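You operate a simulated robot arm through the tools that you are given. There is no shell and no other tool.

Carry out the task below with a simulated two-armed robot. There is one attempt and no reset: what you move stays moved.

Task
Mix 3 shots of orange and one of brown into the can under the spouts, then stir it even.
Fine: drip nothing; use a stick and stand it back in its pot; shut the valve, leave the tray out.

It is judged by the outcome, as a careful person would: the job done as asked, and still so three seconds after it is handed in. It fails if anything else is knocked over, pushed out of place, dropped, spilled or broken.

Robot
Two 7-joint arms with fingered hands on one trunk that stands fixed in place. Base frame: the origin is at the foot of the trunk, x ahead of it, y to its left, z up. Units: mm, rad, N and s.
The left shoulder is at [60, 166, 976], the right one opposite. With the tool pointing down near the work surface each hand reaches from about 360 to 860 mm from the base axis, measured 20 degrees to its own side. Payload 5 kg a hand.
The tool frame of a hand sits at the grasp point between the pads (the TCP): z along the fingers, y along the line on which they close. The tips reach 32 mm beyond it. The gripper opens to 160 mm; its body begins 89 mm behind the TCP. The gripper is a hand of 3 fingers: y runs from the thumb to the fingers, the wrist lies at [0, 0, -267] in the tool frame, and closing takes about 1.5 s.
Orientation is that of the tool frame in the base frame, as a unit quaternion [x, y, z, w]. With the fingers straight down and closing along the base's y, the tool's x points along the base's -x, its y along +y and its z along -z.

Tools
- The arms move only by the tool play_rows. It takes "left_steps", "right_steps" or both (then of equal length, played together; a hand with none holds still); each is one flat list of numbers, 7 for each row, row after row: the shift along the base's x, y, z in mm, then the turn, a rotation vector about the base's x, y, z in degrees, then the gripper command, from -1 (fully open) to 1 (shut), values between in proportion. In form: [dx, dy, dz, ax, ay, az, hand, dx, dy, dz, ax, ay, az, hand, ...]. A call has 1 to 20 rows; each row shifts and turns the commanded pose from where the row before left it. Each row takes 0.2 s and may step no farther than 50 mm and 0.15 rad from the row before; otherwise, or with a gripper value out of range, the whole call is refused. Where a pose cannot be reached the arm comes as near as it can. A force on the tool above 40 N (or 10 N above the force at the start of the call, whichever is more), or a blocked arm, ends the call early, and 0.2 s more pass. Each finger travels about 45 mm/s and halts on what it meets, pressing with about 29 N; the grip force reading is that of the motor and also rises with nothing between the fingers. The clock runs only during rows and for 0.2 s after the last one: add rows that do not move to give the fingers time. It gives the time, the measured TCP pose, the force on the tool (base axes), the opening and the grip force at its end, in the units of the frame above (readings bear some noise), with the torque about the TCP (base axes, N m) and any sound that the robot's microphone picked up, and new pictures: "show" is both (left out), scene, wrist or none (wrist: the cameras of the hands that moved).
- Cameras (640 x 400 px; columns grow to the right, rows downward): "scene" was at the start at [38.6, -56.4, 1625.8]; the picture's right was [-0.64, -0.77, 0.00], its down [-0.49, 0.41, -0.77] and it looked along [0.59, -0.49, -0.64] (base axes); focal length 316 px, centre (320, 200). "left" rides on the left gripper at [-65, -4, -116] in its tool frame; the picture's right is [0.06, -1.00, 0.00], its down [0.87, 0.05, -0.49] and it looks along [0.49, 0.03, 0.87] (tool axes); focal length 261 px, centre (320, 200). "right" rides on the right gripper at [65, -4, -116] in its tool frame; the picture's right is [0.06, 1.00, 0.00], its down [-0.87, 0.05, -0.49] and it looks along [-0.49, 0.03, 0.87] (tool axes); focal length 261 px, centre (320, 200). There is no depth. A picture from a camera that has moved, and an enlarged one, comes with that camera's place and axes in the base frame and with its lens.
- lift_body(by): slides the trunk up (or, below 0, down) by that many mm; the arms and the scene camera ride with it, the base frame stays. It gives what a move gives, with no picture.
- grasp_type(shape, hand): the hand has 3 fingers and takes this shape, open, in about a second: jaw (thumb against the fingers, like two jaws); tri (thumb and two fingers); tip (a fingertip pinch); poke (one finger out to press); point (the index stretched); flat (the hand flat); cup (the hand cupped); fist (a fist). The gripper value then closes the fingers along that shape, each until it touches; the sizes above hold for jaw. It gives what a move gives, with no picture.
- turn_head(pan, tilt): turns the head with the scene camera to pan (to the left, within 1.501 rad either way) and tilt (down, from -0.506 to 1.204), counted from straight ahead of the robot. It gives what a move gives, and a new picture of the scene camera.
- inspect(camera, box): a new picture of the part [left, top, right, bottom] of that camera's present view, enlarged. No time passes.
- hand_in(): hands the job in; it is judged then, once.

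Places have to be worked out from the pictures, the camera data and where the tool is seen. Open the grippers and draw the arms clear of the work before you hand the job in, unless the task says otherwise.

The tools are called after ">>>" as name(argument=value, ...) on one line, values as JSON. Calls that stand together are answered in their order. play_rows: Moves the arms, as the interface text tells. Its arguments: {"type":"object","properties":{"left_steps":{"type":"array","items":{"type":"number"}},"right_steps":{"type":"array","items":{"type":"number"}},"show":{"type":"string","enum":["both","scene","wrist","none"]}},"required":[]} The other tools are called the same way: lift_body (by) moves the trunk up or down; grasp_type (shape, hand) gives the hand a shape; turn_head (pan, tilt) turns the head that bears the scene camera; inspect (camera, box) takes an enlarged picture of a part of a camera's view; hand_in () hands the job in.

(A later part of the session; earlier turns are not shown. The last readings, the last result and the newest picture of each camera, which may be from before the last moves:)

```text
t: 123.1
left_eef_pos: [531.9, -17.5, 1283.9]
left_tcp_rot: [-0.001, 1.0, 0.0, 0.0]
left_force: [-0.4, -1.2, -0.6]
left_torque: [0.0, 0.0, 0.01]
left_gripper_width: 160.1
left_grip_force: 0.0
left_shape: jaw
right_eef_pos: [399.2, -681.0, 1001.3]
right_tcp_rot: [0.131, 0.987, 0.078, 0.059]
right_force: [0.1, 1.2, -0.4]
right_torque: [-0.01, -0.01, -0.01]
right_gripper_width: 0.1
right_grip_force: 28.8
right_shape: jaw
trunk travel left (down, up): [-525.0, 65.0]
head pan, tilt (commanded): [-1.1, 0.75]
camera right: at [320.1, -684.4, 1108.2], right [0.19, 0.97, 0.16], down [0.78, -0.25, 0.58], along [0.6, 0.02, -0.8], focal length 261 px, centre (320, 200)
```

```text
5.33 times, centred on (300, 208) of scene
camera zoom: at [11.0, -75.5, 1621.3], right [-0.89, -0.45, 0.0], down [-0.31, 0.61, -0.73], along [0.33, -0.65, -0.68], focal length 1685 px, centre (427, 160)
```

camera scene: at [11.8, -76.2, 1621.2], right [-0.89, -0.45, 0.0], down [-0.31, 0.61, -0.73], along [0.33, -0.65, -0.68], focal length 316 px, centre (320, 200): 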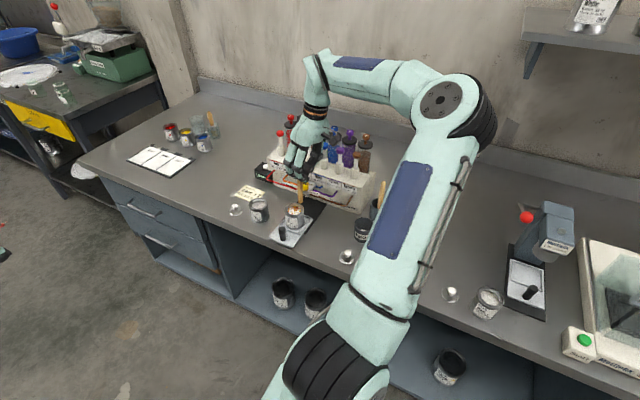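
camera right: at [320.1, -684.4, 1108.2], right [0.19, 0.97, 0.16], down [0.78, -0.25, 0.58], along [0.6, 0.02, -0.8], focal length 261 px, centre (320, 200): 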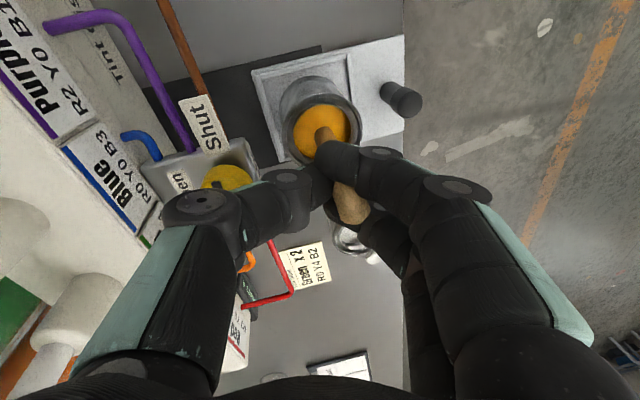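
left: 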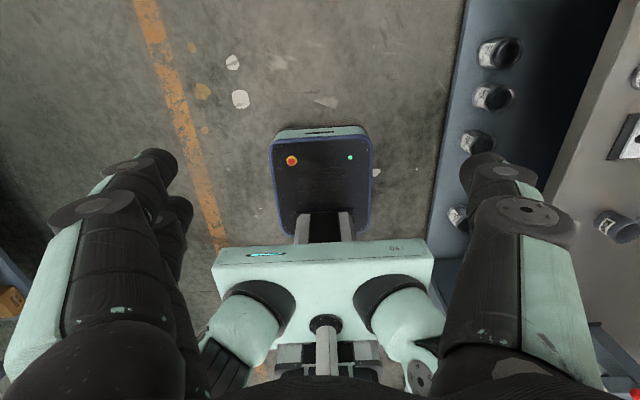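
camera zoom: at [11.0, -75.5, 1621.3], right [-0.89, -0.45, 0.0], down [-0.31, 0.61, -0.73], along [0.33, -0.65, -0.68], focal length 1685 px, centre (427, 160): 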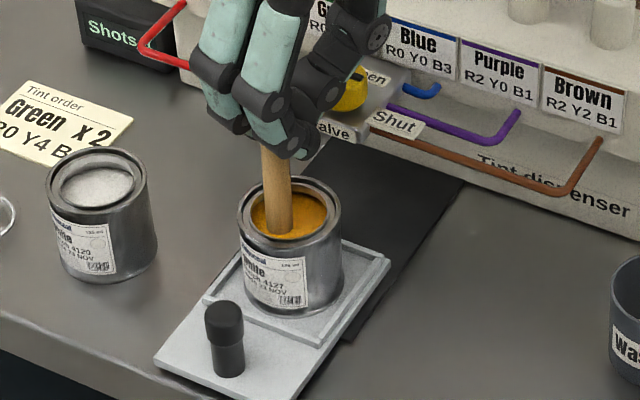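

Even all through. I re-centre the stick, draw it up slowly until its end is just above the paint but still inside the can, and hold so it can drip off.

>>> play_rows(right_steps=[-5, 0, 0, 0, 0, 0, 1, -5, 0, 0, 0, 0, 0, 1, 0, 0, 4, 0, 0, 0, 1, 0, 0, 4, 0, 0, 0, 1, 0, 0, 4, 0, 0, 0, 1, 0, 0, 4, 0, 0, 0, 1, 0, 0, 4, 0, 0, 0, 1, 0, 0, 4, 0, 0, 0, 1, 0, 0, 4, 0, 0, 0, 1, 0, 0, 4, 0, 0, 0, 1, 0, 0, 3, 0, 0, 0, 1, 0, 0, 2, 0, 0, 0, 1, 0, 0, 0, 0, 0, 0, 1, 0, 0, 0, 0, 0, 0, 1, 0, 0, 0, 0, 0, 0, 1, 0, 0, 0, 0, 0, 0, 1, 0, 0, 0, 0, 0, 0, 1], show="wrist")

>>> inspect(camera="right", box=[280, 80, 370, 160])

>>> inspect(camera="scene", box=[270, 170, 330, 245])

```text
t: 126.7
left_eef_pos: [532.2, -18.2, 1284.0]
left_tcp_rot: [-0.001, 1.0, 0.001, 0.0]
left_force: [-0.4, -0.2, -0.8]
left_torque: [0.02, -0.04, -0.04]
left_gripper_width: 160.3
left_grip_force: 0.0
left_shape: jaw
right_eef_pos: [389.6, -681.0, 1037.3]
right_tcp_rot: [0.131, 0.987, 0.077, 0.06]
right_force: [-0.7, -0.6, -0.4]
right_torque: [0.0, -0.03, -0.01]
right_gripper_width: 0.1
right_grip_force: 28.7
right_shape: jaw
trunk travel left (down, up): [-525.0, 65.0]
head pan, tilt (commanded): [-1.1, 0.75]
camera right: at [310.1, -684.4, 1144.8], right [0.19, 0.97, 0.16], down [0.78, -0.25, 0.58], along [0.6, 0.02, -0.8], focal length 261 px, centre (320, 200)
```

right: 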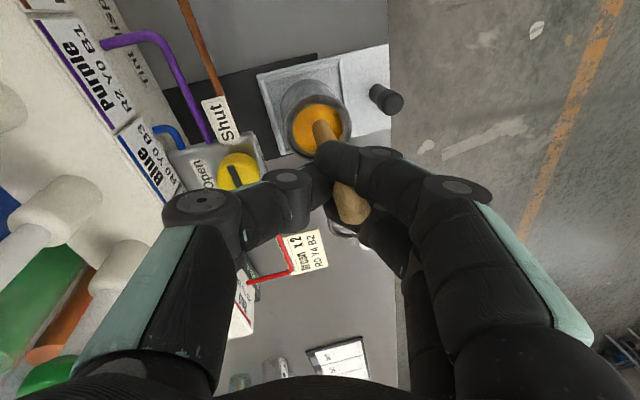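

```text
5.00 times, centred on (325, 120) of right
camera zoom: at [310.1, -684.4, 1144.8], right [0.19, 0.97, 0.16], down [0.78, -0.25, 0.58], along [0.6, 0.02, -0.8], focal length 1303 px, centre (295, 600)
```

zoom: 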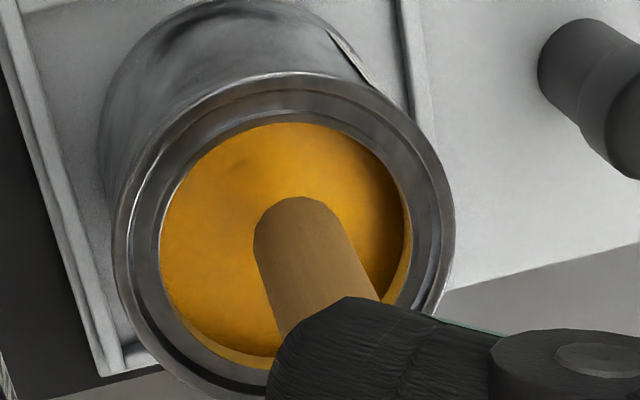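

```text
5.33 times, centred on (300, 208) of scene
camera zoom: at [11.0, -75.6, 1621.3], right [-0.89, -0.45, 0.0], down [-0.31, 0.61, -0.73], along [0.33, -0.65, -0.68], focal length 1685 px, centre (427, 160)
```

zoom: 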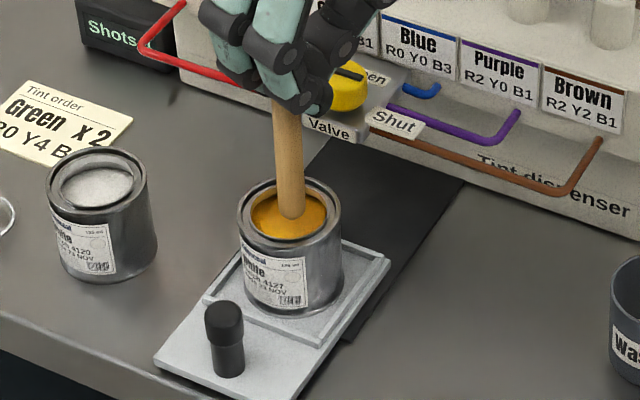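

The end is out of the paint, still over the can. I hold it there several seconds to drip dry.

>>> play_rows(right_steps=[0, 0, 0, 0, 0, 0, 1, 0, 0, 0, 0, 0, 0, 1, 0, 0, 0, 0, 0, 0, 1, 0, 0, 0, 0, 0, 0, 1, 0, 0, 0, 0, 0, 0, 1, 0, 0, 0, 0, 0, 0, 1, 0, 0, 0, 0, 0, 0, 1, 0, 0, 0, 0, 0, 0, 1, 0, 0, 0, 0, 0, 0, 1, 0, 0, 0, 0, 0, 0, 1, 0, 0, 0, 0, 0, 0, 1, 0, 0, 0, 0, 0, 0, 1, 0, 0, 0, 0, 0, 0, 1, 0, 0, 0, 0, 0, 0, 1, 0, 0, 0, 0, 0, 0, 1, 0, 0, 0, 0, 0, 0, 1, 0, 0, 0, 0, 0, 0, 1, 0, 0, 0, 0, 0, 0, 1, 0, 0, 0, 0, 0, 0, 1, 0, 0, 0, 0, 0, 0, 1], show="none")

>>> play_rows(right_steps=[0, 0, 0, 0, 0, 0, 1, 0, 0, 0, 0, 0, 0, 1, 0, 0, 0, 0, 0, 0, 1, 0, 0, 0, 0, 0, 0, 1, 0, 0, 0, 0, 0, 0, 1, 0, 0, 0, 0, 0, 0, 1, 0, 0, 0, 0, 0, 0, 1, 0, 0, 0, 0, 0, 0, 1, 0, 0, 0, 0, 0, 0, 1, 0, 0, 0, 0, 0, 0, 1, 0, 0, 5, 0, 0, 0, 1, 0, 0, 5, 0, 0, 0, 1, 0, 0, 5, 0, 0, 0, 1, 0, 0, 5, 0, 0, 0, 1, 0, 0, 5, 0, 0, 0, 1, 0, 0, 5, 0, 0, 0, 1, 0, 0, 0, 0, 0, 0, 1, 0, 0, 0, 0, 0, 0, 1, 0, 0, 0, 0, 0, 0, 1], show="wrist")

>>> inspect(camera="right", box=[280, 80, 370, 160])

>>> inspect(camera="scene", box=[270, 160, 330, 235])

```text
t: 130.9
left_eef_pos: [532.4, -18.8, 1284.4]
left_tcp_rot: [-0.001, 1.0, 0.0, 0.001]
left_force: [0.0, -0.7, 0.2]
left_torque: [-0.02, 0.02, -0.03]
left_gripper_width: 160.2
left_grip_force: 0.1
left_shape: jaw
right_eef_pos: [390.3, -680.7, 1036.8]
right_tcp_rot: [0.131, 0.987, 0.076, 0.06]
right_force: [0.0, 0.9, -0.2]
right_torque: [0.02, 0.02, 0.01]
right_gripper_width: 0.3
right_grip_force: 29.5
right_shape: jaw
trunk travel left (down, up): [-525.0, 65.0]
head pan, tilt (commanded): [-1.1, 0.75]
```

```text
t: 134.9
left_eef_pos: [531.3, -19.3, 1284.8]
left_tcp_rot: [-0.001, 1.0, 0.0, 0.0]
left_force: [-0.3, -0.2, 0.2]
left_torque: [-0.02, 0.04, -0.01]
left_gripper_width: 159.8
left_grip_force: 0.1
left_shape: jaw
right_eef_pos: [388.5, -681.6, 1067.9]
right_tcp_rot: [0.132, 0.986, 0.077, 0.059]
right_force: [0.4, 0.7, 0.3]
right_torque: [0.01, -0.04, 0.0]
right_gripper_width: 0.0
right_grip_force: 29.0
right_shape: jaw
trunk travel left (down, up): [-525.0, 65.0]
head pan, tilt (commanded): [-1.1, 0.75]
camera right: at [309.7, -684.4, 1175.0], right [0.19, 0.97, 0.16], down [0.78, -0.25, 0.58], along [0.6, 0.02, -0.8], focal length 261 px, centre (320, 200)
```

right: 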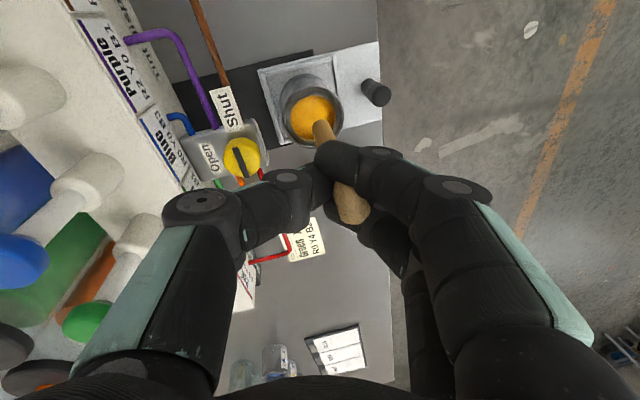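

```text
5.00 times, centred on (325, 120) of right
camera zoom: at [309.7, -684.4, 1175.0], right [0.19, 0.97, 0.16], down [0.78, -0.25, 0.58], along [0.6, 0.02, -0.8], focal length 1303 px, centre (295, 600)
```

zoom: 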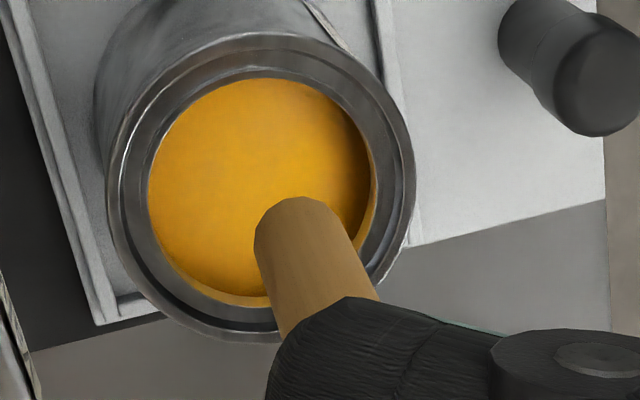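

```text
5.33 times, centred on (300, 198) of scene
camera zoom: at [11.0, -75.7, 1621.3], right [-0.89, -0.45, 0.0], down [-0.31, 0.61, -0.73], along [0.33, -0.65, -0.68], focal length 1685 px, centre (427, 213)
```

zoom: 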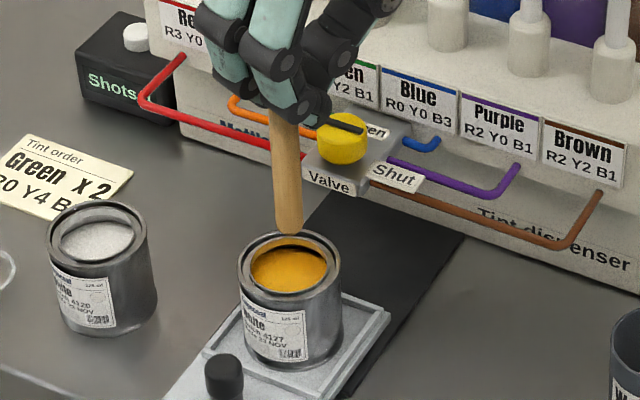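

About 11 s over the can with no drips seen and the stick's end clean-looking. I carry it back the same way: up, across in front of the dispenser, to in front of the pot.

>>> play_rows(right_steps=[0, 0, 8, 0, 0, 0, 1, 0, 0, 8, 0, 0, 0, 1, -25, 0, 2, 0, 0, 0, 1, -35, 0, 0, 0, 0, 0, 1, -35, 0, 0, 0, 0, 0, 1, -35, 0, 0, 0, 0, 0, 1, -35, -5, 0, 0, 0, 0, 1, -30, -10, 0, 0, 0, 0, 1, -18, -20, 0, 0, 0, 0, 1, 0, -25, 0, 0, 0, 0, 1])

>>> inspect(camera="right", box=[200, 20, 400, 180])

>>> inspect(camera="scene", box=[320, 120, 420, 250])

```text
t: 137.1
left_eef_pos: [530.9, -19.0, 1282.9]
left_tcp_rot: [-0.001, 1.0, 0.0, 0.0]
left_force: [0.3, 0.0, 0.6]
left_torque: [0.0, 0.0, 0.01]
left_gripper_width: 160.1
left_grip_force: 0.0
left_shape: jaw
right_eef_pos: [176.2, -742.6, 1084.0]
right_tcp_rot: [0.131, 0.987, 0.077, 0.06]
right_force: [0.4, 0.3, 0.3]
right_torque: [0.01, 0.02, -0.03]
right_gripper_width: 0.0
right_grip_force: 29.1
right_shape: jaw
trunk travel left (down, up): [-525.0, 65.0]
head pan, tilt (commanded): [-1.1, 0.75]
camera scene: at [11.4, -76.4, 1621.2], right [-0.89, -0.45, 0.0], down [-0.31, 0.61, -0.73], along [0.33, -0.65, -0.68], focal length 316 px, centre (320, 200)
camera right: at [97.0, -745.5, 1191.9], right [0.19, 0.97, 0.16], down [0.78, -0.25, 0.58], along [0.6, 0.02, -0.8], focal length 261 px, centre (320, 200)
```

scene: 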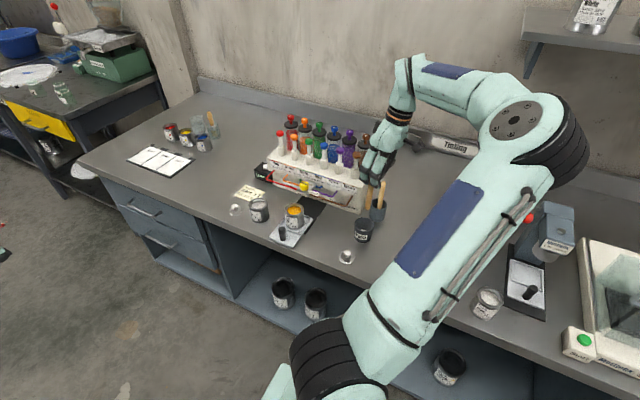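
right: 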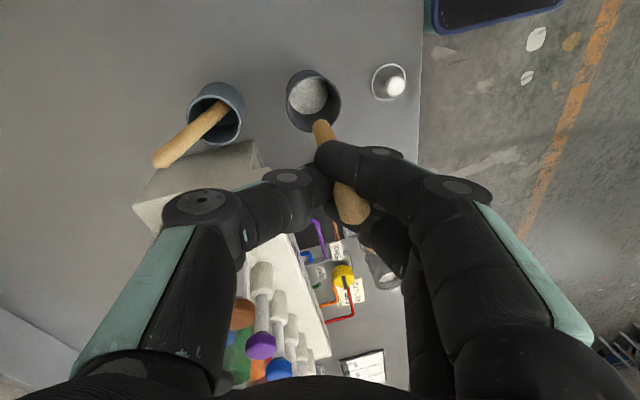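

```text
2.50 times, centred on (300, 100) of right
camera zoom: at [97.0, -745.5, 1191.9], right [0.19, 0.97, 0.16], down [0.78, -0.25, 0.58], along [0.6, 0.02, -0.8], focal length 652 px, centre (370, 450)
```

zoom: 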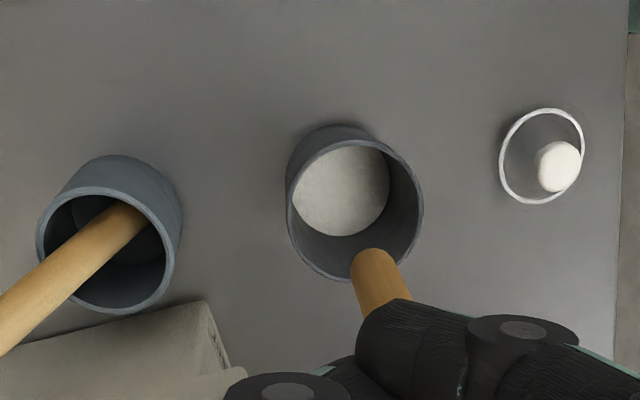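

```text
3.08 times, centred on (370, 185) of scene
camera zoom: at [11.4, -76.4, 1621.2], right [-0.89, -0.45, 0.0], down [-0.31, 0.61, -0.73], along [0.33, -0.65, -0.68], focal length 972 px, centre (166, 246)
```

zoom: 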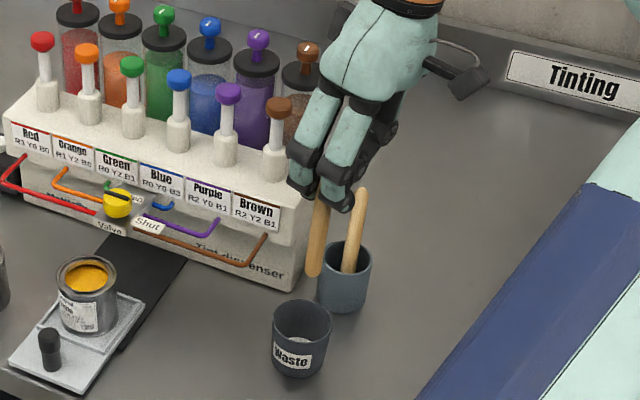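

I can see the pot well: its rim centre is ≈[172.7,-824], and the other stick leans out over the far rim, leaving the near +x side free. I move the held stick's end over that free spot ≈[186,-816].

>>> play_rows(right_steps=[0, -25, 0, 0, 0, 0, 1, 0, -30, 0, 0, 0, 0, 1, 1, -25, 0, 0, 0, 0, 1, 0, -14, 0, 0, 0, 0, 1, 0, 0, 0, 0, 0, 0, 1])

>>> inspect(camera="right", box=[240, 40, 400, 180])

>>> inspect(camera="scene", box=[340, 120, 440, 250])

```text
t: 138.3
left_eef_pos: [531.6, -18.9, 1283.1]
left_tcp_rot: [0.0, 1.0, 0.0, 0.0]
left_force: [-0.6, 0.4, -0.1]
left_torque: [-0.02, 0.01, 0.01]
left_gripper_width: 160.1
left_grip_force: 0.0
left_shape: jaw
right_eef_pos: [176.5, -835.6, 1086.0]
right_tcp_rot: [0.13, 0.987, 0.077, 0.06]
right_force: [0.2, -0.1, -0.2]
right_torque: [0.02, -0.02, 0.02]
right_gripper_width: 0.0
right_grip_force: 29.5
right_shape: jaw
trunk travel left (down, up): [-525.0, 65.0]
head pan, tilt (commanded): [-1.1, 0.75]
camera scene: at [11.0, -75.6, 1621.3], right [-0.89, -0.45, 0.0], down [-0.31, 0.61, -0.73], along [0.33, -0.65, -0.68], focal length 316 px, centre (320, 200)
camera right: at [97.8, -839.1, 1192.6], right [0.19, 0.97, 0.16], down [0.78, -0.25, 0.58], along [0.6, 0.02, -0.8], focal length 261 px, centre (320, 200)
```

scene: 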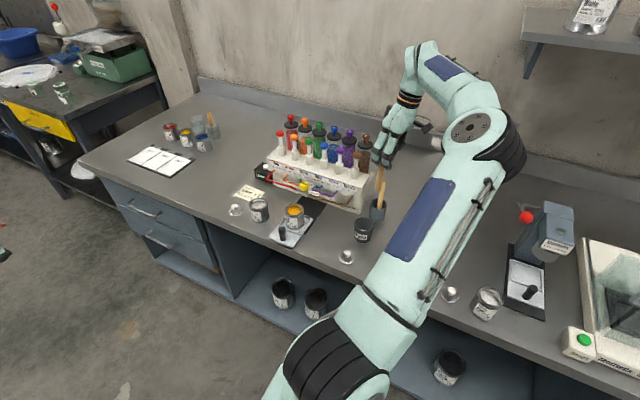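
right: 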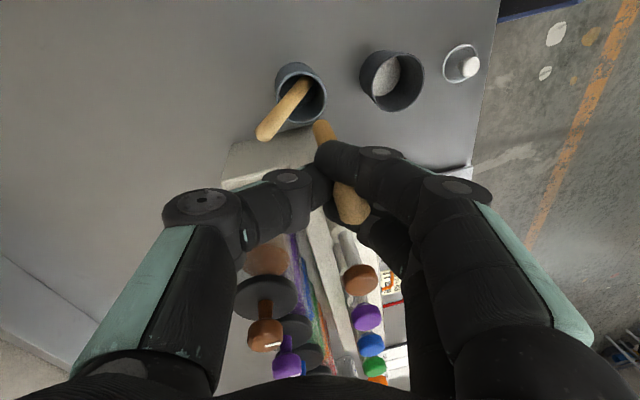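

```text
2.86 times, centred on (320, 110) of right
camera zoom: at [97.8, -839.1, 1192.6], right [0.19, 0.97, 0.16], down [0.78, -0.25, 0.58], along [0.6, 0.02, -0.8], focal length 745 px, centre (320, 457)
```

zoom: 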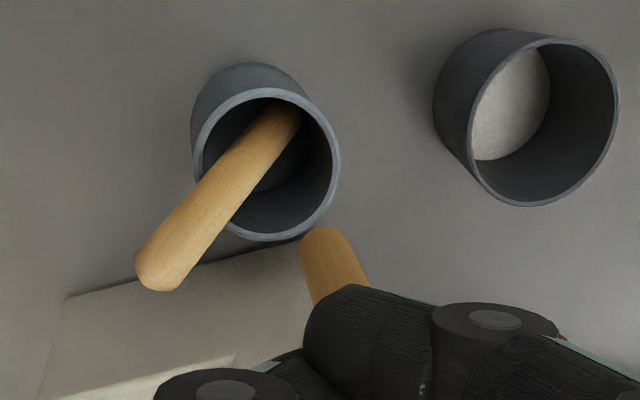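

```text
3.08 times, centred on (390, 185) of scene
camera zoom: at [11.0, -75.6, 1621.3], right [-0.89, -0.45, 0.0], down [-0.31, 0.61, -0.73], along [0.33, -0.65, -0.68], focal length 972 px, centre (105, 246)
```

zoom: 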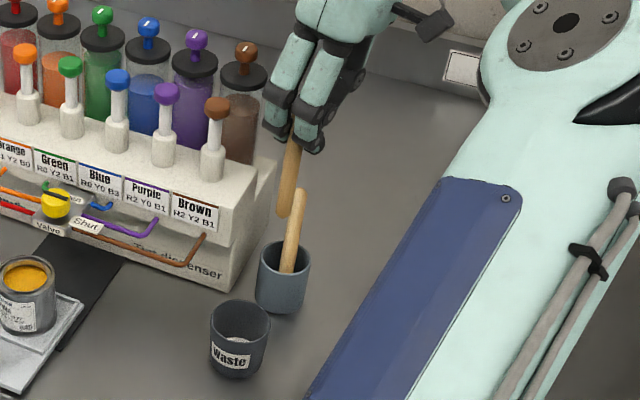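

The pot's rim is nearer z≈898 by this view and the leaning stick's top is at ≈[186,-870,956], right where my tilted thumb would come down. I straighten the hand (so it sits on the +y side, away from that stick) while keeping the held stick's end over the free spot.

>>> play_rows(right_steps=[4.5, 5.2, 0, -2.64, 2.43, 0, 1, 4.5, 5.2, 0, -2.64, 2.43, 0, 1, 4.5, 5.2, 0, -2.64, 2.43, 0, 1, 0, 0, 0, 0, 0, 0, 1])

>>> inspect(camera="right", box=[240, 40, 400, 180])

>>> inspect(camera="scene", box=[340, 120, 440, 250])

```text
t: 139.3
left_eef_pos: [532.6, -18.2, 1286.2]
left_tcp_rot: [-0.001, 1.0, 0.0, 0.001]
left_force: [-0.1, -0.4, -0.4]
left_torque: [0.0, -0.01, 0.02]
left_gripper_width: 159.9
left_grip_force: 0.1
left_shape: jaw
right_eef_pos: [190.4, -820.1, 1084.8]
right_tcp_rot: [0.132, 0.991, 0.0, 0.006]
right_force: [-0.1, -0.5, 1.0]
right_torque: [0.01, 0.02, 0.03]
right_gripper_width: 0.2
right_grip_force: 28.8
right_shape: jaw
trunk travel left (down, up): [-525.0, 65.0]
head pan, tilt (commanded): [-1.1, 0.75]
camera scene: at [10.8, -76.1, 1621.2], right [-0.89, -0.45, 0.0], down [-0.31, 0.61, -0.73], along [0.33, -0.65, -0.68], focal length 316 px, centre (320, 200)
camera right: at [125.1, -808.1, 1201.1], right [0.2, 0.98, 0.0], down [0.85, -0.17, 0.5], along [0.49, -0.1, -0.86], focal length 261 px, centre (320, 200)
```

scene: 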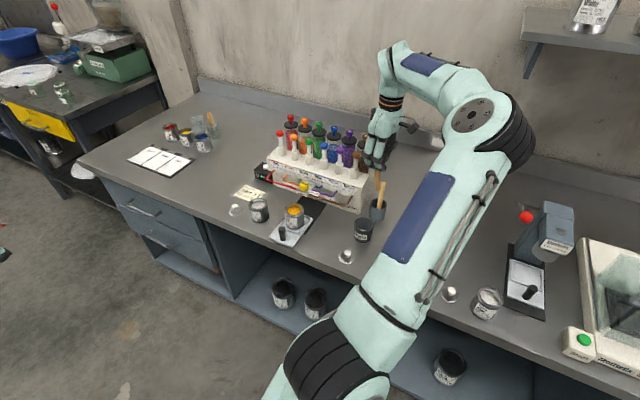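
right: 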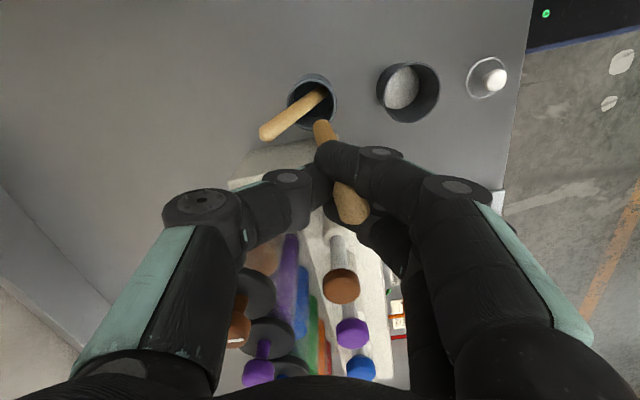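

```text
2.86 times, centred on (320, 110) of right
camera zoom: at [125.1, -808.1, 1201.1], right [0.2, 0.98, 0.0], down [0.85, -0.17, 0.5], along [0.49, -0.1, -0.86], focal length 745 px, centre (320, 457)
```

zoom: 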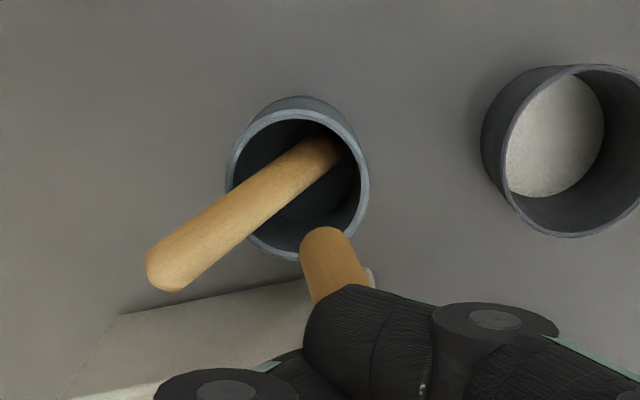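

```text
3.08 times, centred on (390, 185) of scene
camera zoom: at [10.8, -76.1, 1621.2], right [-0.89, -0.45, 0.0], down [-0.31, 0.61, -0.73], along [0.33, -0.65, -0.68], focal length 972 px, centre (105, 246)
```

zoom: 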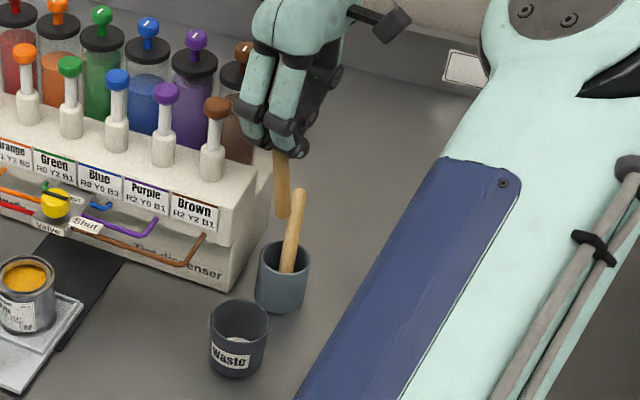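

The held stick's end is ≈[181,-818,971]; I nudge it to ≈[182.5,-825] over the pot's free side and lower it into the pot in stages.

>>> play_rows(right_steps=[1.8, -7.5, 0, 0, 0, 0, 1, 0, 0, -12, 0, 0, 0, 1, 0, 0, -12, 0, 0, 0, 1, 0, 0, -12, 0, 0, 0, 1, 0, 0, -12, 0, 0, 0, 1, 0, 0, -8, 0, 0, 0, 1, 0, 0, 0, 0, 0, 0, 1], show="wrist")

>>> inspect(camera="right", box=[240, 40, 400, 180])

>>> inspect(camera="scene", box=[340, 120, 440, 250])

```text
t: 140.9
left_eef_pos: [531.1, -18.6, 1284.2]
left_tcp_rot: [-0.001, 1.0, -0.001, 0.0]
left_force: [-0.5, 0.1, 0.0]
left_torque: [0.01, 0.01, -0.02]
left_gripper_width: 160.1
left_grip_force: 0.2
left_shape: jaw
right_eef_pos: [192.9, -825.9, 1029.1]
right_tcp_rot: [0.13, 0.991, 0.0, 0.006]
right_force: [0.3, 0.6, -0.6]
right_torque: [-0.01, -0.02, -0.02]
right_gripper_width: 0.1
right_grip_force: 29.2
right_shape: jaw
trunk travel left (down, up): [-525.0, 65.0]
head pan, tilt (commanded): [-1.1, 0.75]
camera right: at [127.6, -814.9, 1145.4], right [0.2, 0.98, 0.0], down [0.85, -0.17, 0.5], along [0.49, -0.1, -0.86], focal length 261 px, centre (320, 200)
```

right: 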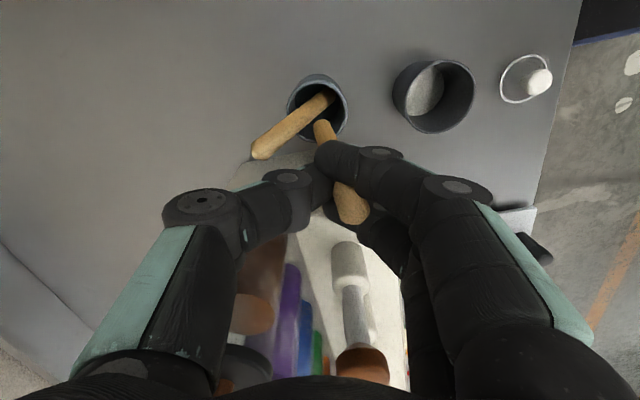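

```text
2.86 times, centred on (320, 110) of right
camera zoom: at [127.6, -814.9, 1145.4], right [0.2, 0.98, 0.0], down [0.85, -0.17, 0.5], along [0.49, -0.1, -0.86], focal length 745 px, centre (320, 457)
```

zoom: 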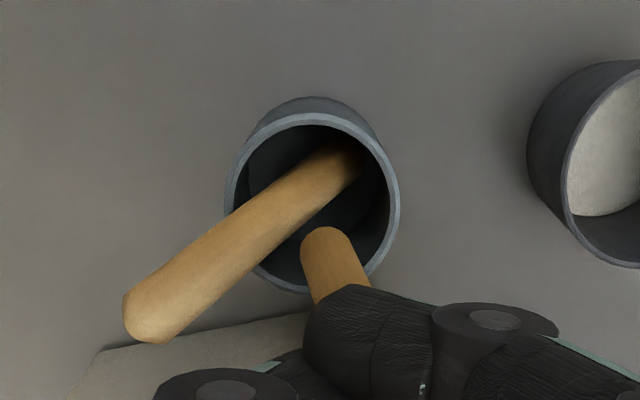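

```text
3.08 times, centred on (390, 185) of scene
camera zoom: at [11.0, -75.6, 1621.3], right [-0.89, -0.45, 0.0], down [-0.31, 0.61, -0.73], along [0.33, -0.65, -0.68], focal length 972 px, centre (105, 246)
```

zoom: 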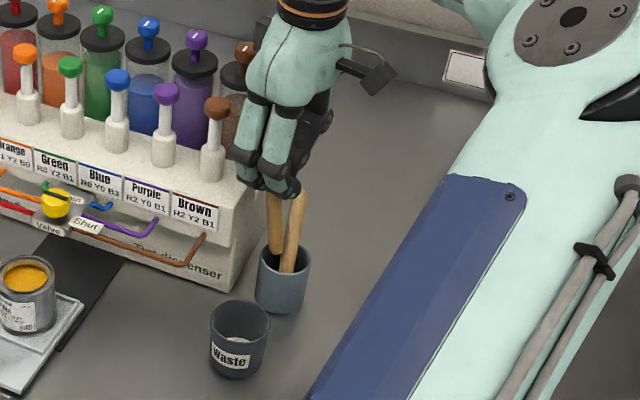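

The end is entering the pot on the free side. I lower further in small steps, watching the force.

>>> play_rows(right_steps=[0, 0, -10, 0, 0, 0, 1, 0, 0, -10, 0, 0, 0, 1, 0, 0, -10, 0, 0, 0, 1, 0, 0, -8, 0, 0, 0, 1, 0, 0, -6, 0, 0, 0, 1, 0, 0, 0, 0, 0, 0, 1], show="wrist")

>>> inspect(camera="right", box=[220, 60, 400, 200])

>>> inspect(camera="scene", box=[340, 120, 440, 250])

```text
t: 142.3
left_eef_pos: [530.4, -17.7, 1284.6]
left_tcp_rot: [-0.001, 1.0, 0.0, 0.0]
left_force: [1.0, 1.0, -0.3]
left_torque: [0.03, -0.04, -0.02]
left_gripper_width: 160.1
left_grip_force: 0.1
left_shape: jaw
right_eef_pos: [191.6, -826.7, 985.4]
right_tcp_rot: [0.132, 0.991, 0.0, 0.006]
right_force: [-12.2, -0.4, 6.6]
right_torque: [0.15, -0.26, 0.41]
right_gripper_width: 0.2
right_grip_force: 29.5
right_shape: jaw
trunk travel left (down, up): [-525.0, 65.0]
head pan, tilt (commanded): [-1.1, 0.75]
camera right: at [125.5, -814.7, 1101.5], right [0.2, 0.98, 0.0], down [0.85, -0.17, 0.5], along [0.49, -0.1, -0.86], focal length 261 px, centre (320, 200)
```

right: 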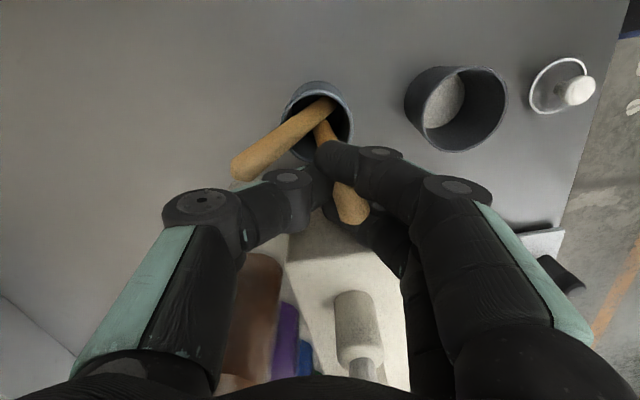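

```text
2.86 times, centred on (310, 130) of right
camera zoom: at [125.5, -814.7, 1101.5], right [0.2, 0.98, 0.0], down [0.85, -0.17, 0.5], along [0.49, -0.1, -0.86], focal length 745 px, centre (349, 400)
```

zoom: 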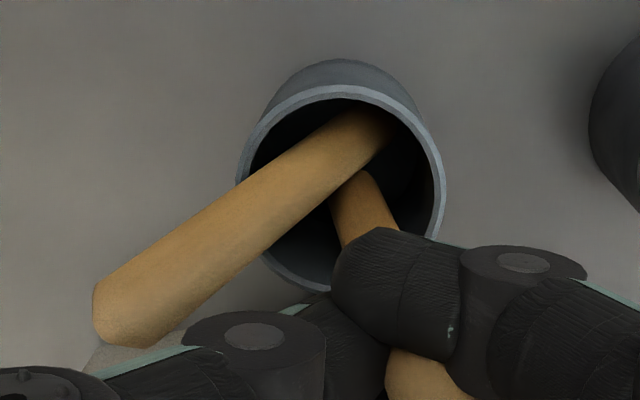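

```text
3.08 times, centred on (390, 185) of scene
camera zoom: at [9.4, -75.0, 1621.4], right [-0.89, -0.45, 0.0], down [-0.31, 0.61, -0.73], along [0.33, -0.65, -0.68], focal length 972 px, centre (105, 246)
```

zoom: 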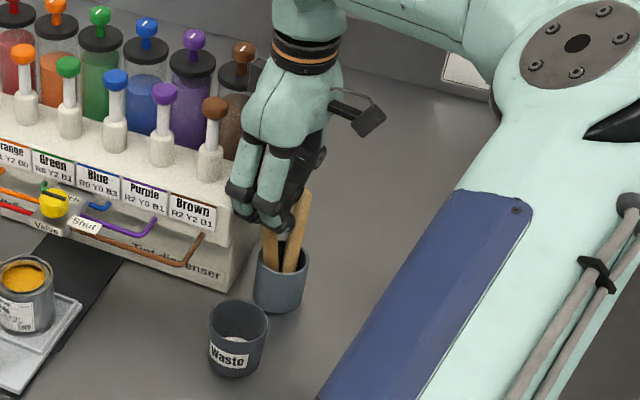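

There's a 12 N sideways load: from the torque, the outer finger's knuckle is leaning on the dispenser's front-left corner. I back off in -x right away and turn the hand a few degrees to clear it.

>>> play_rows(right_steps=[-2, 0, 1, 0, 0, 2, 1, -1.5, 0, 1, 0, 0, 3, 1, -1.5, 0, 0, 0, 0, 3, 1], show="wrist")

>>> inspect(camera="right", box=[220, 60, 400, 200])

>>> inspect(camera="scene", box=[340, 130, 430, 240])

```text
t: 143.1
left_eef_pos: [531.3, -19.1, 1284.3]
left_tcp_rot: [-0.001, 1.0, 0.001, 0.0]
left_force: [-0.4, 0.2, -0.3]
left_torque: [0.0, 0.01, -0.01]
left_gripper_width: 159.7
left_grip_force: 0.0
left_shape: jaw
right_eef_pos: [188.2, -826.1, 987.1]
right_tcp_rot: [0.061, 0.998, 0.001, 0.006]
right_force: [0.0, -0.2, -0.6]
right_torque: [0.02, -0.05, -0.02]
right_gripper_width: 0.0
right_grip_force: 29.1
right_shape: jaw
trunk travel left (down, up): [-525.0, 65.0]
head pan, tilt (commanded): [-1.1, 0.75]
camera right: at [120.7, -824.4, 1102.9], right [0.06, 1.0, 0.0], down [0.86, -0.05, 0.5], along [0.5, -0.03, -0.86], focal length 261 px, centre (320, 200)
```

right: 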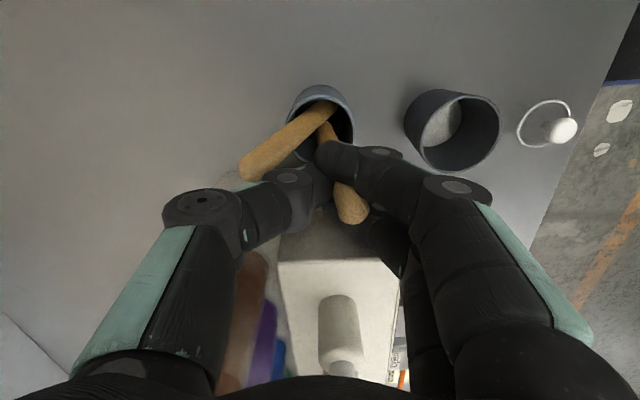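

```text
2.86 times, centred on (310, 130) of right
camera zoom: at [120.7, -824.4, 1102.9], right [0.06, 1.0, 0.0], down [0.86, -0.05, 0.5], along [0.5, -0.03, -0.86], focal length 745 px, centre (349, 400)
```

zoom: 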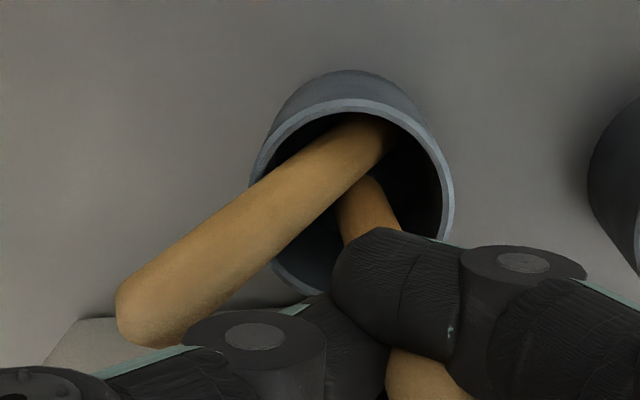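

```text
3.64 times, centred on (385, 185) of scene
camera zoom: at [11.1, -75.8, 1621.2], right [-0.89, -0.45, 0.0], down [-0.31, 0.61, -0.73], along [0.33, -0.65, -0.68], focal length 1149 px, centre (84, 254)
```

zoom: 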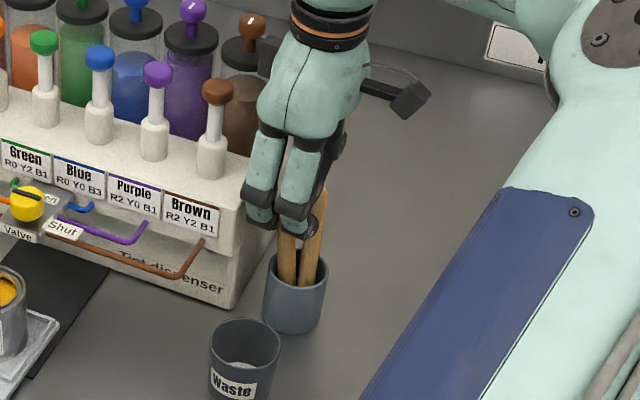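

Load gone; the pot hasn't moved. I lower the last ~12 mm in tiny steps to set the stick's end on the pot's floor.

>>> play_rows(right_steps=[0, 0, -4, 0, 0, 0, 1, 0, 0, -4, 0, 0, 0, 1, 0, 0, -2, 0, 0, 0, 1, 0, 0, 0, 0, 0, 0, 1], show="wrist")

>>> inspect(camera="right", box=[220, 60, 400, 200])

```text
t: 144.1
left_eef_pos: [531.3, -18.0, 1285.3]
left_tcp_rot: [-0.001, 1.0, -0.001, 0.0]
left_force: [-0.5, 0.4, -0.5]
left_torque: [-0.03, 0.05, -0.03]
left_gripper_width: 160.0
left_grip_force: 0.0
left_shape: jaw
right_eef_pos: [188.1, -826.4, 976.6]
right_tcp_rot: [0.062, 0.998, 0.001, 0.007]
right_force: [-0.1, -0.6, 0.0]
right_torque: [-0.03, 0.02, -0.01]
right_gripper_width: 0.2
right_grip_force: 28.7
right_shape: jaw
trunk travel left (down, up): [-525.0, 65.0]
head pan, tilt (commanded): [-1.1, 0.75]
camera right: at [121.0, -824.1, 1093.1], right [0.06, 1.0, 0.0], down [0.86, -0.05, 0.5], along [0.5, -0.03, -0.86], focal length 261 px, centre (320, 200)
```

right: 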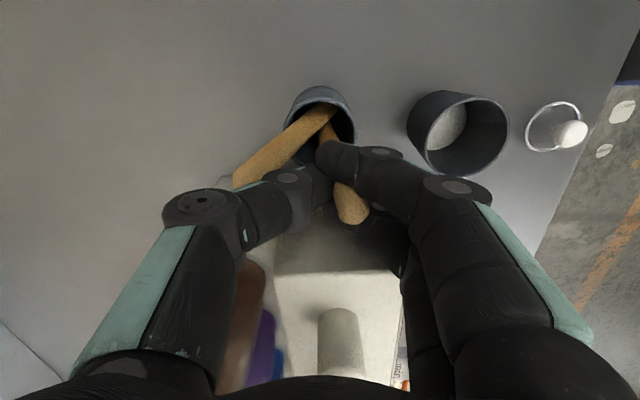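

```text
2.86 times, centred on (310, 130) of right
camera zoom: at [121.0, -824.1, 1093.1], right [0.06, 1.0, 0.0], down [0.86, -0.05, 0.5], along [0.5, -0.03, -0.86], focal length 745 px, centre (349, 400)
```

zoom: 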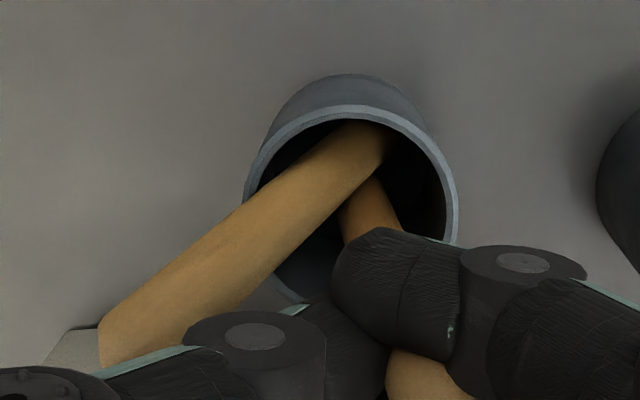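

>>> play_rows(right_steps=[0, 0, -2, 0, 0, 0, 1, 0, 0, -2, 0, 0, 0, 1, 0, 0, -1.5, 0, 0, 0, 1, 0, 0, 0, 0, 0, 0, 1], show="none")

>>> inspect(camera="scene", box=[345, 150, 425, 240])

```text
t: 145.1
left_eef_pos: [531.5, -18.6, 1284.5]
left_tcp_rot: [0.0, 1.0, 0.0, 0.0]
left_force: [-0.1, 0.2, 0.1]
left_torque: [-0.03, -0.01, 0.02]
left_gripper_width: 159.7
left_grip_force: 0.0
left_shape: jaw
right_eef_pos: [187.9, -826.8, 971.9]
right_tcp_rot: [0.061, 0.998, 0.0, 0.007]
right_force: [0.7, -0.1, 0.1]
right_torque: [0.0, 0.0, -0.02]
right_gripper_width: 0.0
right_grip_force: 29.7
right_shape: jaw
trunk travel left (down, up): [-525.0, 65.0]
head pan, tilt (commanded): [-1.1, 0.75]
```

```text
4.44 times, centred on (385, 195) of scene
camera zoom: at [11.0, -75.6, 1621.3], right [-0.89, -0.45, 0.0], down [-0.31, 0.61, -0.73], along [0.33, -0.65, -0.68], focal length 1404 px, centre (31, 222)
```

zoom: 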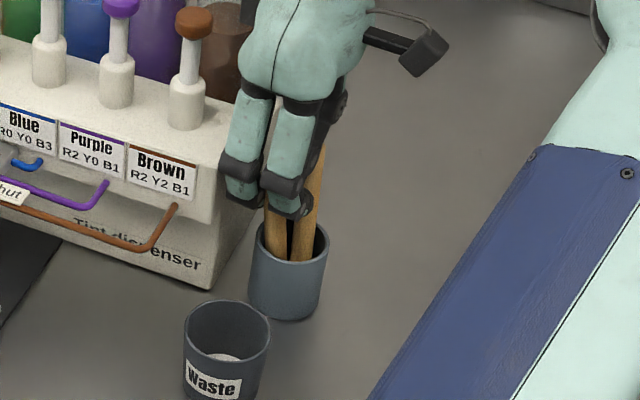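

>>> play_rows(right_steps=[0, 0, -2, 0, 0, 0, 1, 0, 0, -2, 0, 0, 0, 1, 0, 0, -2, 0, 0, 0, 1, 0, 0, 0, 0, 0, 0, 1], show="wrist")

>>> inspect(camera="right", box=[220, 60, 400, 200])

```text
t: 146.1
left_eef_pos: [531.7, -16.0, 1284.9]
left_tcp_rot: [-0.001, 1.0, -0.002, 0.0]
left_force: [-0.2, 0.3, -0.8]
left_torque: [0.01, 0.03, -0.02]
left_gripper_width: 160.2
left_grip_force: 0.0
left_shape: jaw
right_eef_pos: [187.9, -825.3, 968.2]
right_tcp_rot: [0.061, 0.998, -0.001, 0.007]
right_force: [2.3, 0.9, 25.8]
right_torque: [0.26, -0.07, -0.02]
right_gripper_width: 0.0
right_grip_force: 29.3
right_shape: jaw
trunk travel left (down, up): [-525.0, 65.0]
head pan, tilt (commanded): [-1.1, 0.75]
camera right: at [121.7, -822.9, 1084.6], right [0.06, 1.0, 0.0], down [0.86, -0.05, 0.5], along [0.5, -0.03, -0.86], focal length 261 px, centre (320, 200)
```

right: 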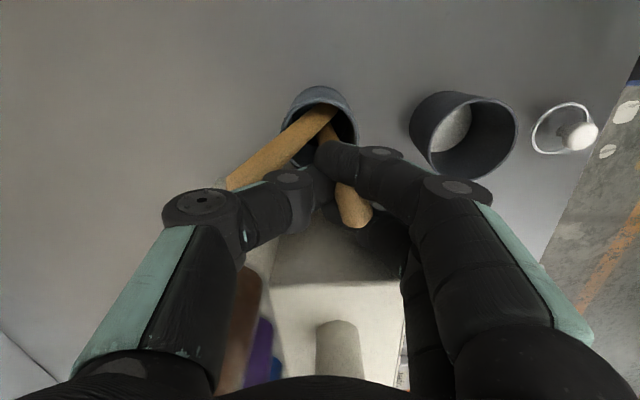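

```text
2.86 times, centred on (310, 130) of right
camera zoom: at [121.7, -822.9, 1084.6], right [0.06, 1.0, 0.0], down [0.86, -0.05, 0.5], along [0.5, -0.03, -0.86], focal length 745 px, centre (349, 400)
```

zoom: 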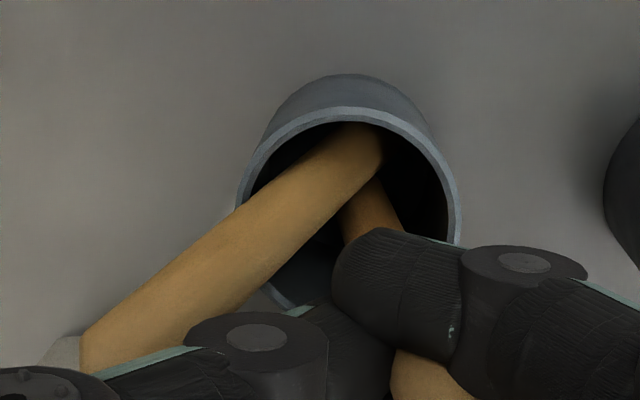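

The stick's end is on the pot floor (26 N). To keep my thumb away from the leaning stick when I let go, I ease off 2 mm and lean the hand back toward me 12° about the stick's foot.

>>> play_rows(right_steps=[0, 0, 2, 0, 0, 0, 1, 0, 6, 0, -3, 0, 0, 1, 0, 6, 0, -3, 0, 0, 1, 0, 6, 0, -3, 0, 0, 1, 0, 6, 0, -3, 0, 0, 1, 0, 0, 0, 0, 0, 0, 1])

>>> inspect(camera="right", box=[220, 60, 400, 200])

>>> inspect(camera="scene", box=[345, 140, 425, 240])

```text
t: 147.5
left_eef_pos: [530.9, -19.3, 1284.1]
left_tcp_rot: [-0.001, 1.0, 0.0, 0.0]
left_force: [-0.3, 0.6, 1.0]
left_torque: [0.01, 0.0, -0.01]
left_gripper_width: 159.9
left_grip_force: 0.1
left_shape: jaw
right_eef_pos: [187.0, -803.4, 966.1]
right_tcp_rot: [0.061, 0.993, -0.103, 0.012]
right_force: [-2.2, -9.0, 0.4]
right_torque: [-0.49, 0.12, 0.01]
right_gripper_width: 0.0
right_grip_force: 28.6
right_shape: jaw
trunk travel left (down, up): [-525.0, 65.0]
head pan, tilt (commanded): [-1.1, 0.75]
camera scene: at [10.6, -76.3, 1621.2], right [-0.89, -0.45, 0.0], down [-0.31, 0.61, -0.73], along [0.33, -0.65, -0.68], focal length 316 px, centre (320, 200)
camera right: at [119.8, -777.0, 1079.8], right [0.06, 0.98, -0.21], down [0.86, 0.05, 0.5], along [0.5, -0.21, -0.84], focal length 261 px, centre (320, 200)
```

scene: 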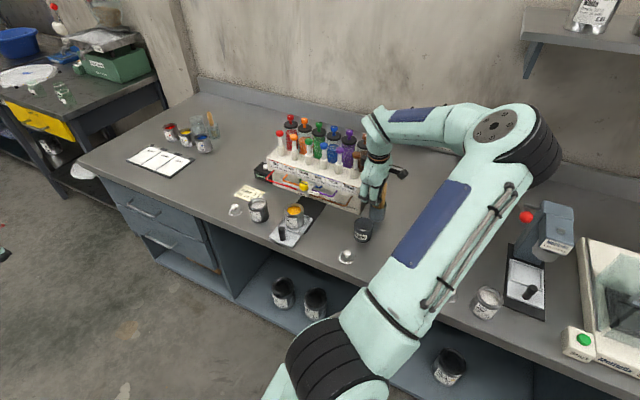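
right: 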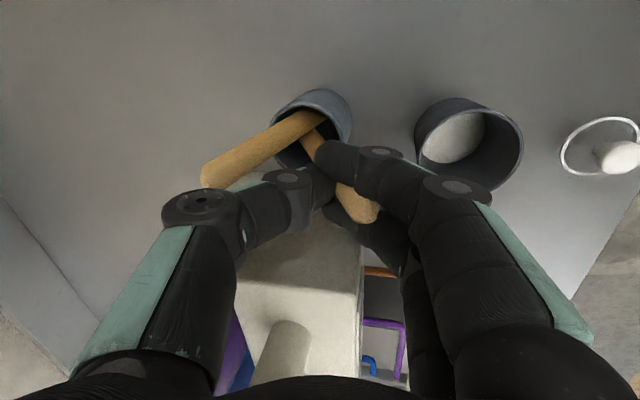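

```text
2.86 times, centred on (310, 130) of right
camera zoom: at [119.8, -777.0, 1079.8], right [0.06, 0.98, -0.21], down [0.86, 0.05, 0.5], along [0.5, -0.21, -0.84], focal length 745 px, centre (349, 400)
```

zoom: 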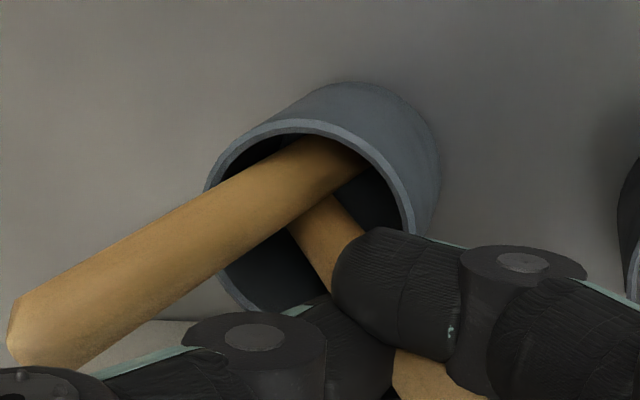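

```text
4.00 times, centred on (385, 190) of scene
camera zoom: at [10.6, -76.3, 1621.2], right [-0.89, -0.45, 0.0], down [-0.31, 0.61, -0.73], along [0.33, -0.65, -0.68], focal length 1264 px, centre (60, 240)
```

zoom: 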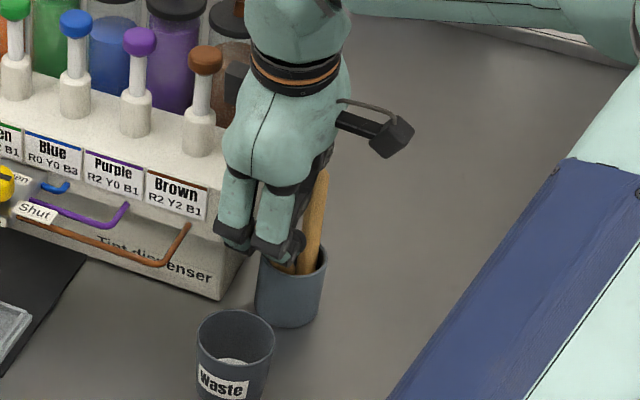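

The pot hasn't moved but the stick presses on its rim (9 N), so I ease back 4 mm, then open the jaw a little to see whether the stick comes free.

>>> play_rows(right_steps=[0, -4, 1, 0, 0, 0, 1, 0, 0, 0, 0, 0, 0, 0.9, 0, 0, 0, 0, 0, 0, 0.8, 0, 0, 0, 0, 0, 0, 0.8], show="wrist")

>>> inspect(camera="right", box=[220, 60, 400, 220])

>>> inspect(camera="scene", box=[345, 140, 425, 240])

```text
t: 148.5
left_eef_pos: [531.3, -19.0, 1284.0]
left_tcp_rot: [-0.001, 1.0, 0.0, 0.001]
left_force: [0.7, 0.2, 0.6]
left_torque: [-0.01, 0.01, -0.03]
left_gripper_width: 160.0
left_grip_force: 0.0
left_shape: jaw
right_eef_pos: [187.3, -806.4, 967.8]
right_tcp_rot: [0.06, 0.993, -0.103, 0.013]
right_force: [-1.8, -2.6, 0.5]
right_torque: [-0.19, 0.1, 0.01]
right_gripper_width: 14.6
right_grip_force: 0.0
right_shape: jaw
trunk travel left (down, up): [-525.0, 65.0]
head pan, tilt (commanded): [-1.1, 0.75]
camera right: at [121.2, -780.7, 1081.4], right [0.06, 0.98, -0.21], down [0.86, 0.05, 0.5], along [0.5, -0.21, -0.84], focal length 261 px, centre (320, 200)
```

right: 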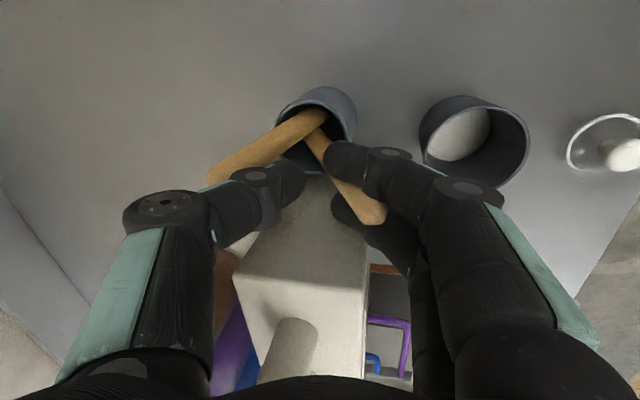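

```text
2.50 times, centred on (310, 140) of right
camera zoom: at [121.2, -780.7, 1081.4], right [0.06, 0.98, -0.21], down [0.86, 0.05, 0.5], along [0.5, -0.21, -0.84], focal length 652 px, centre (345, 350)
```

zoom: 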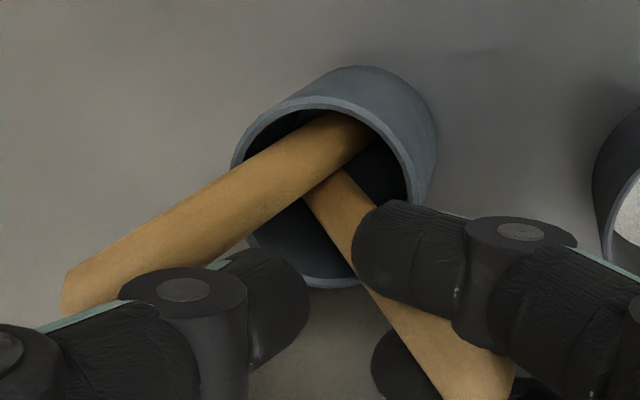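

```text
4.00 times, centred on (385, 190) of scene
camera zoom: at [10.9, -76.0, 1621.3], right [-0.89, -0.45, 0.0], down [-0.31, 0.61, -0.73], along [0.33, -0.65, -0.68], focal length 1264 px, centre (60, 240)
```

zoom: 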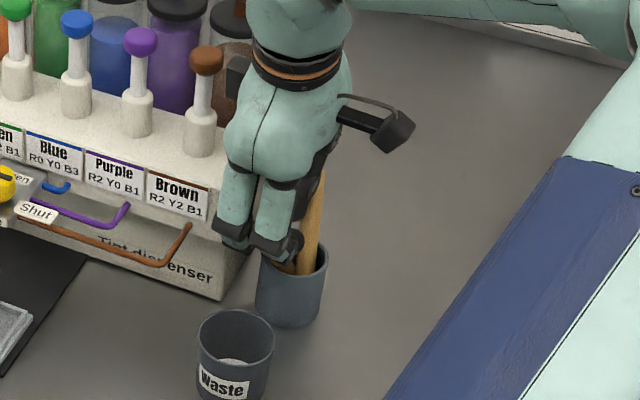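

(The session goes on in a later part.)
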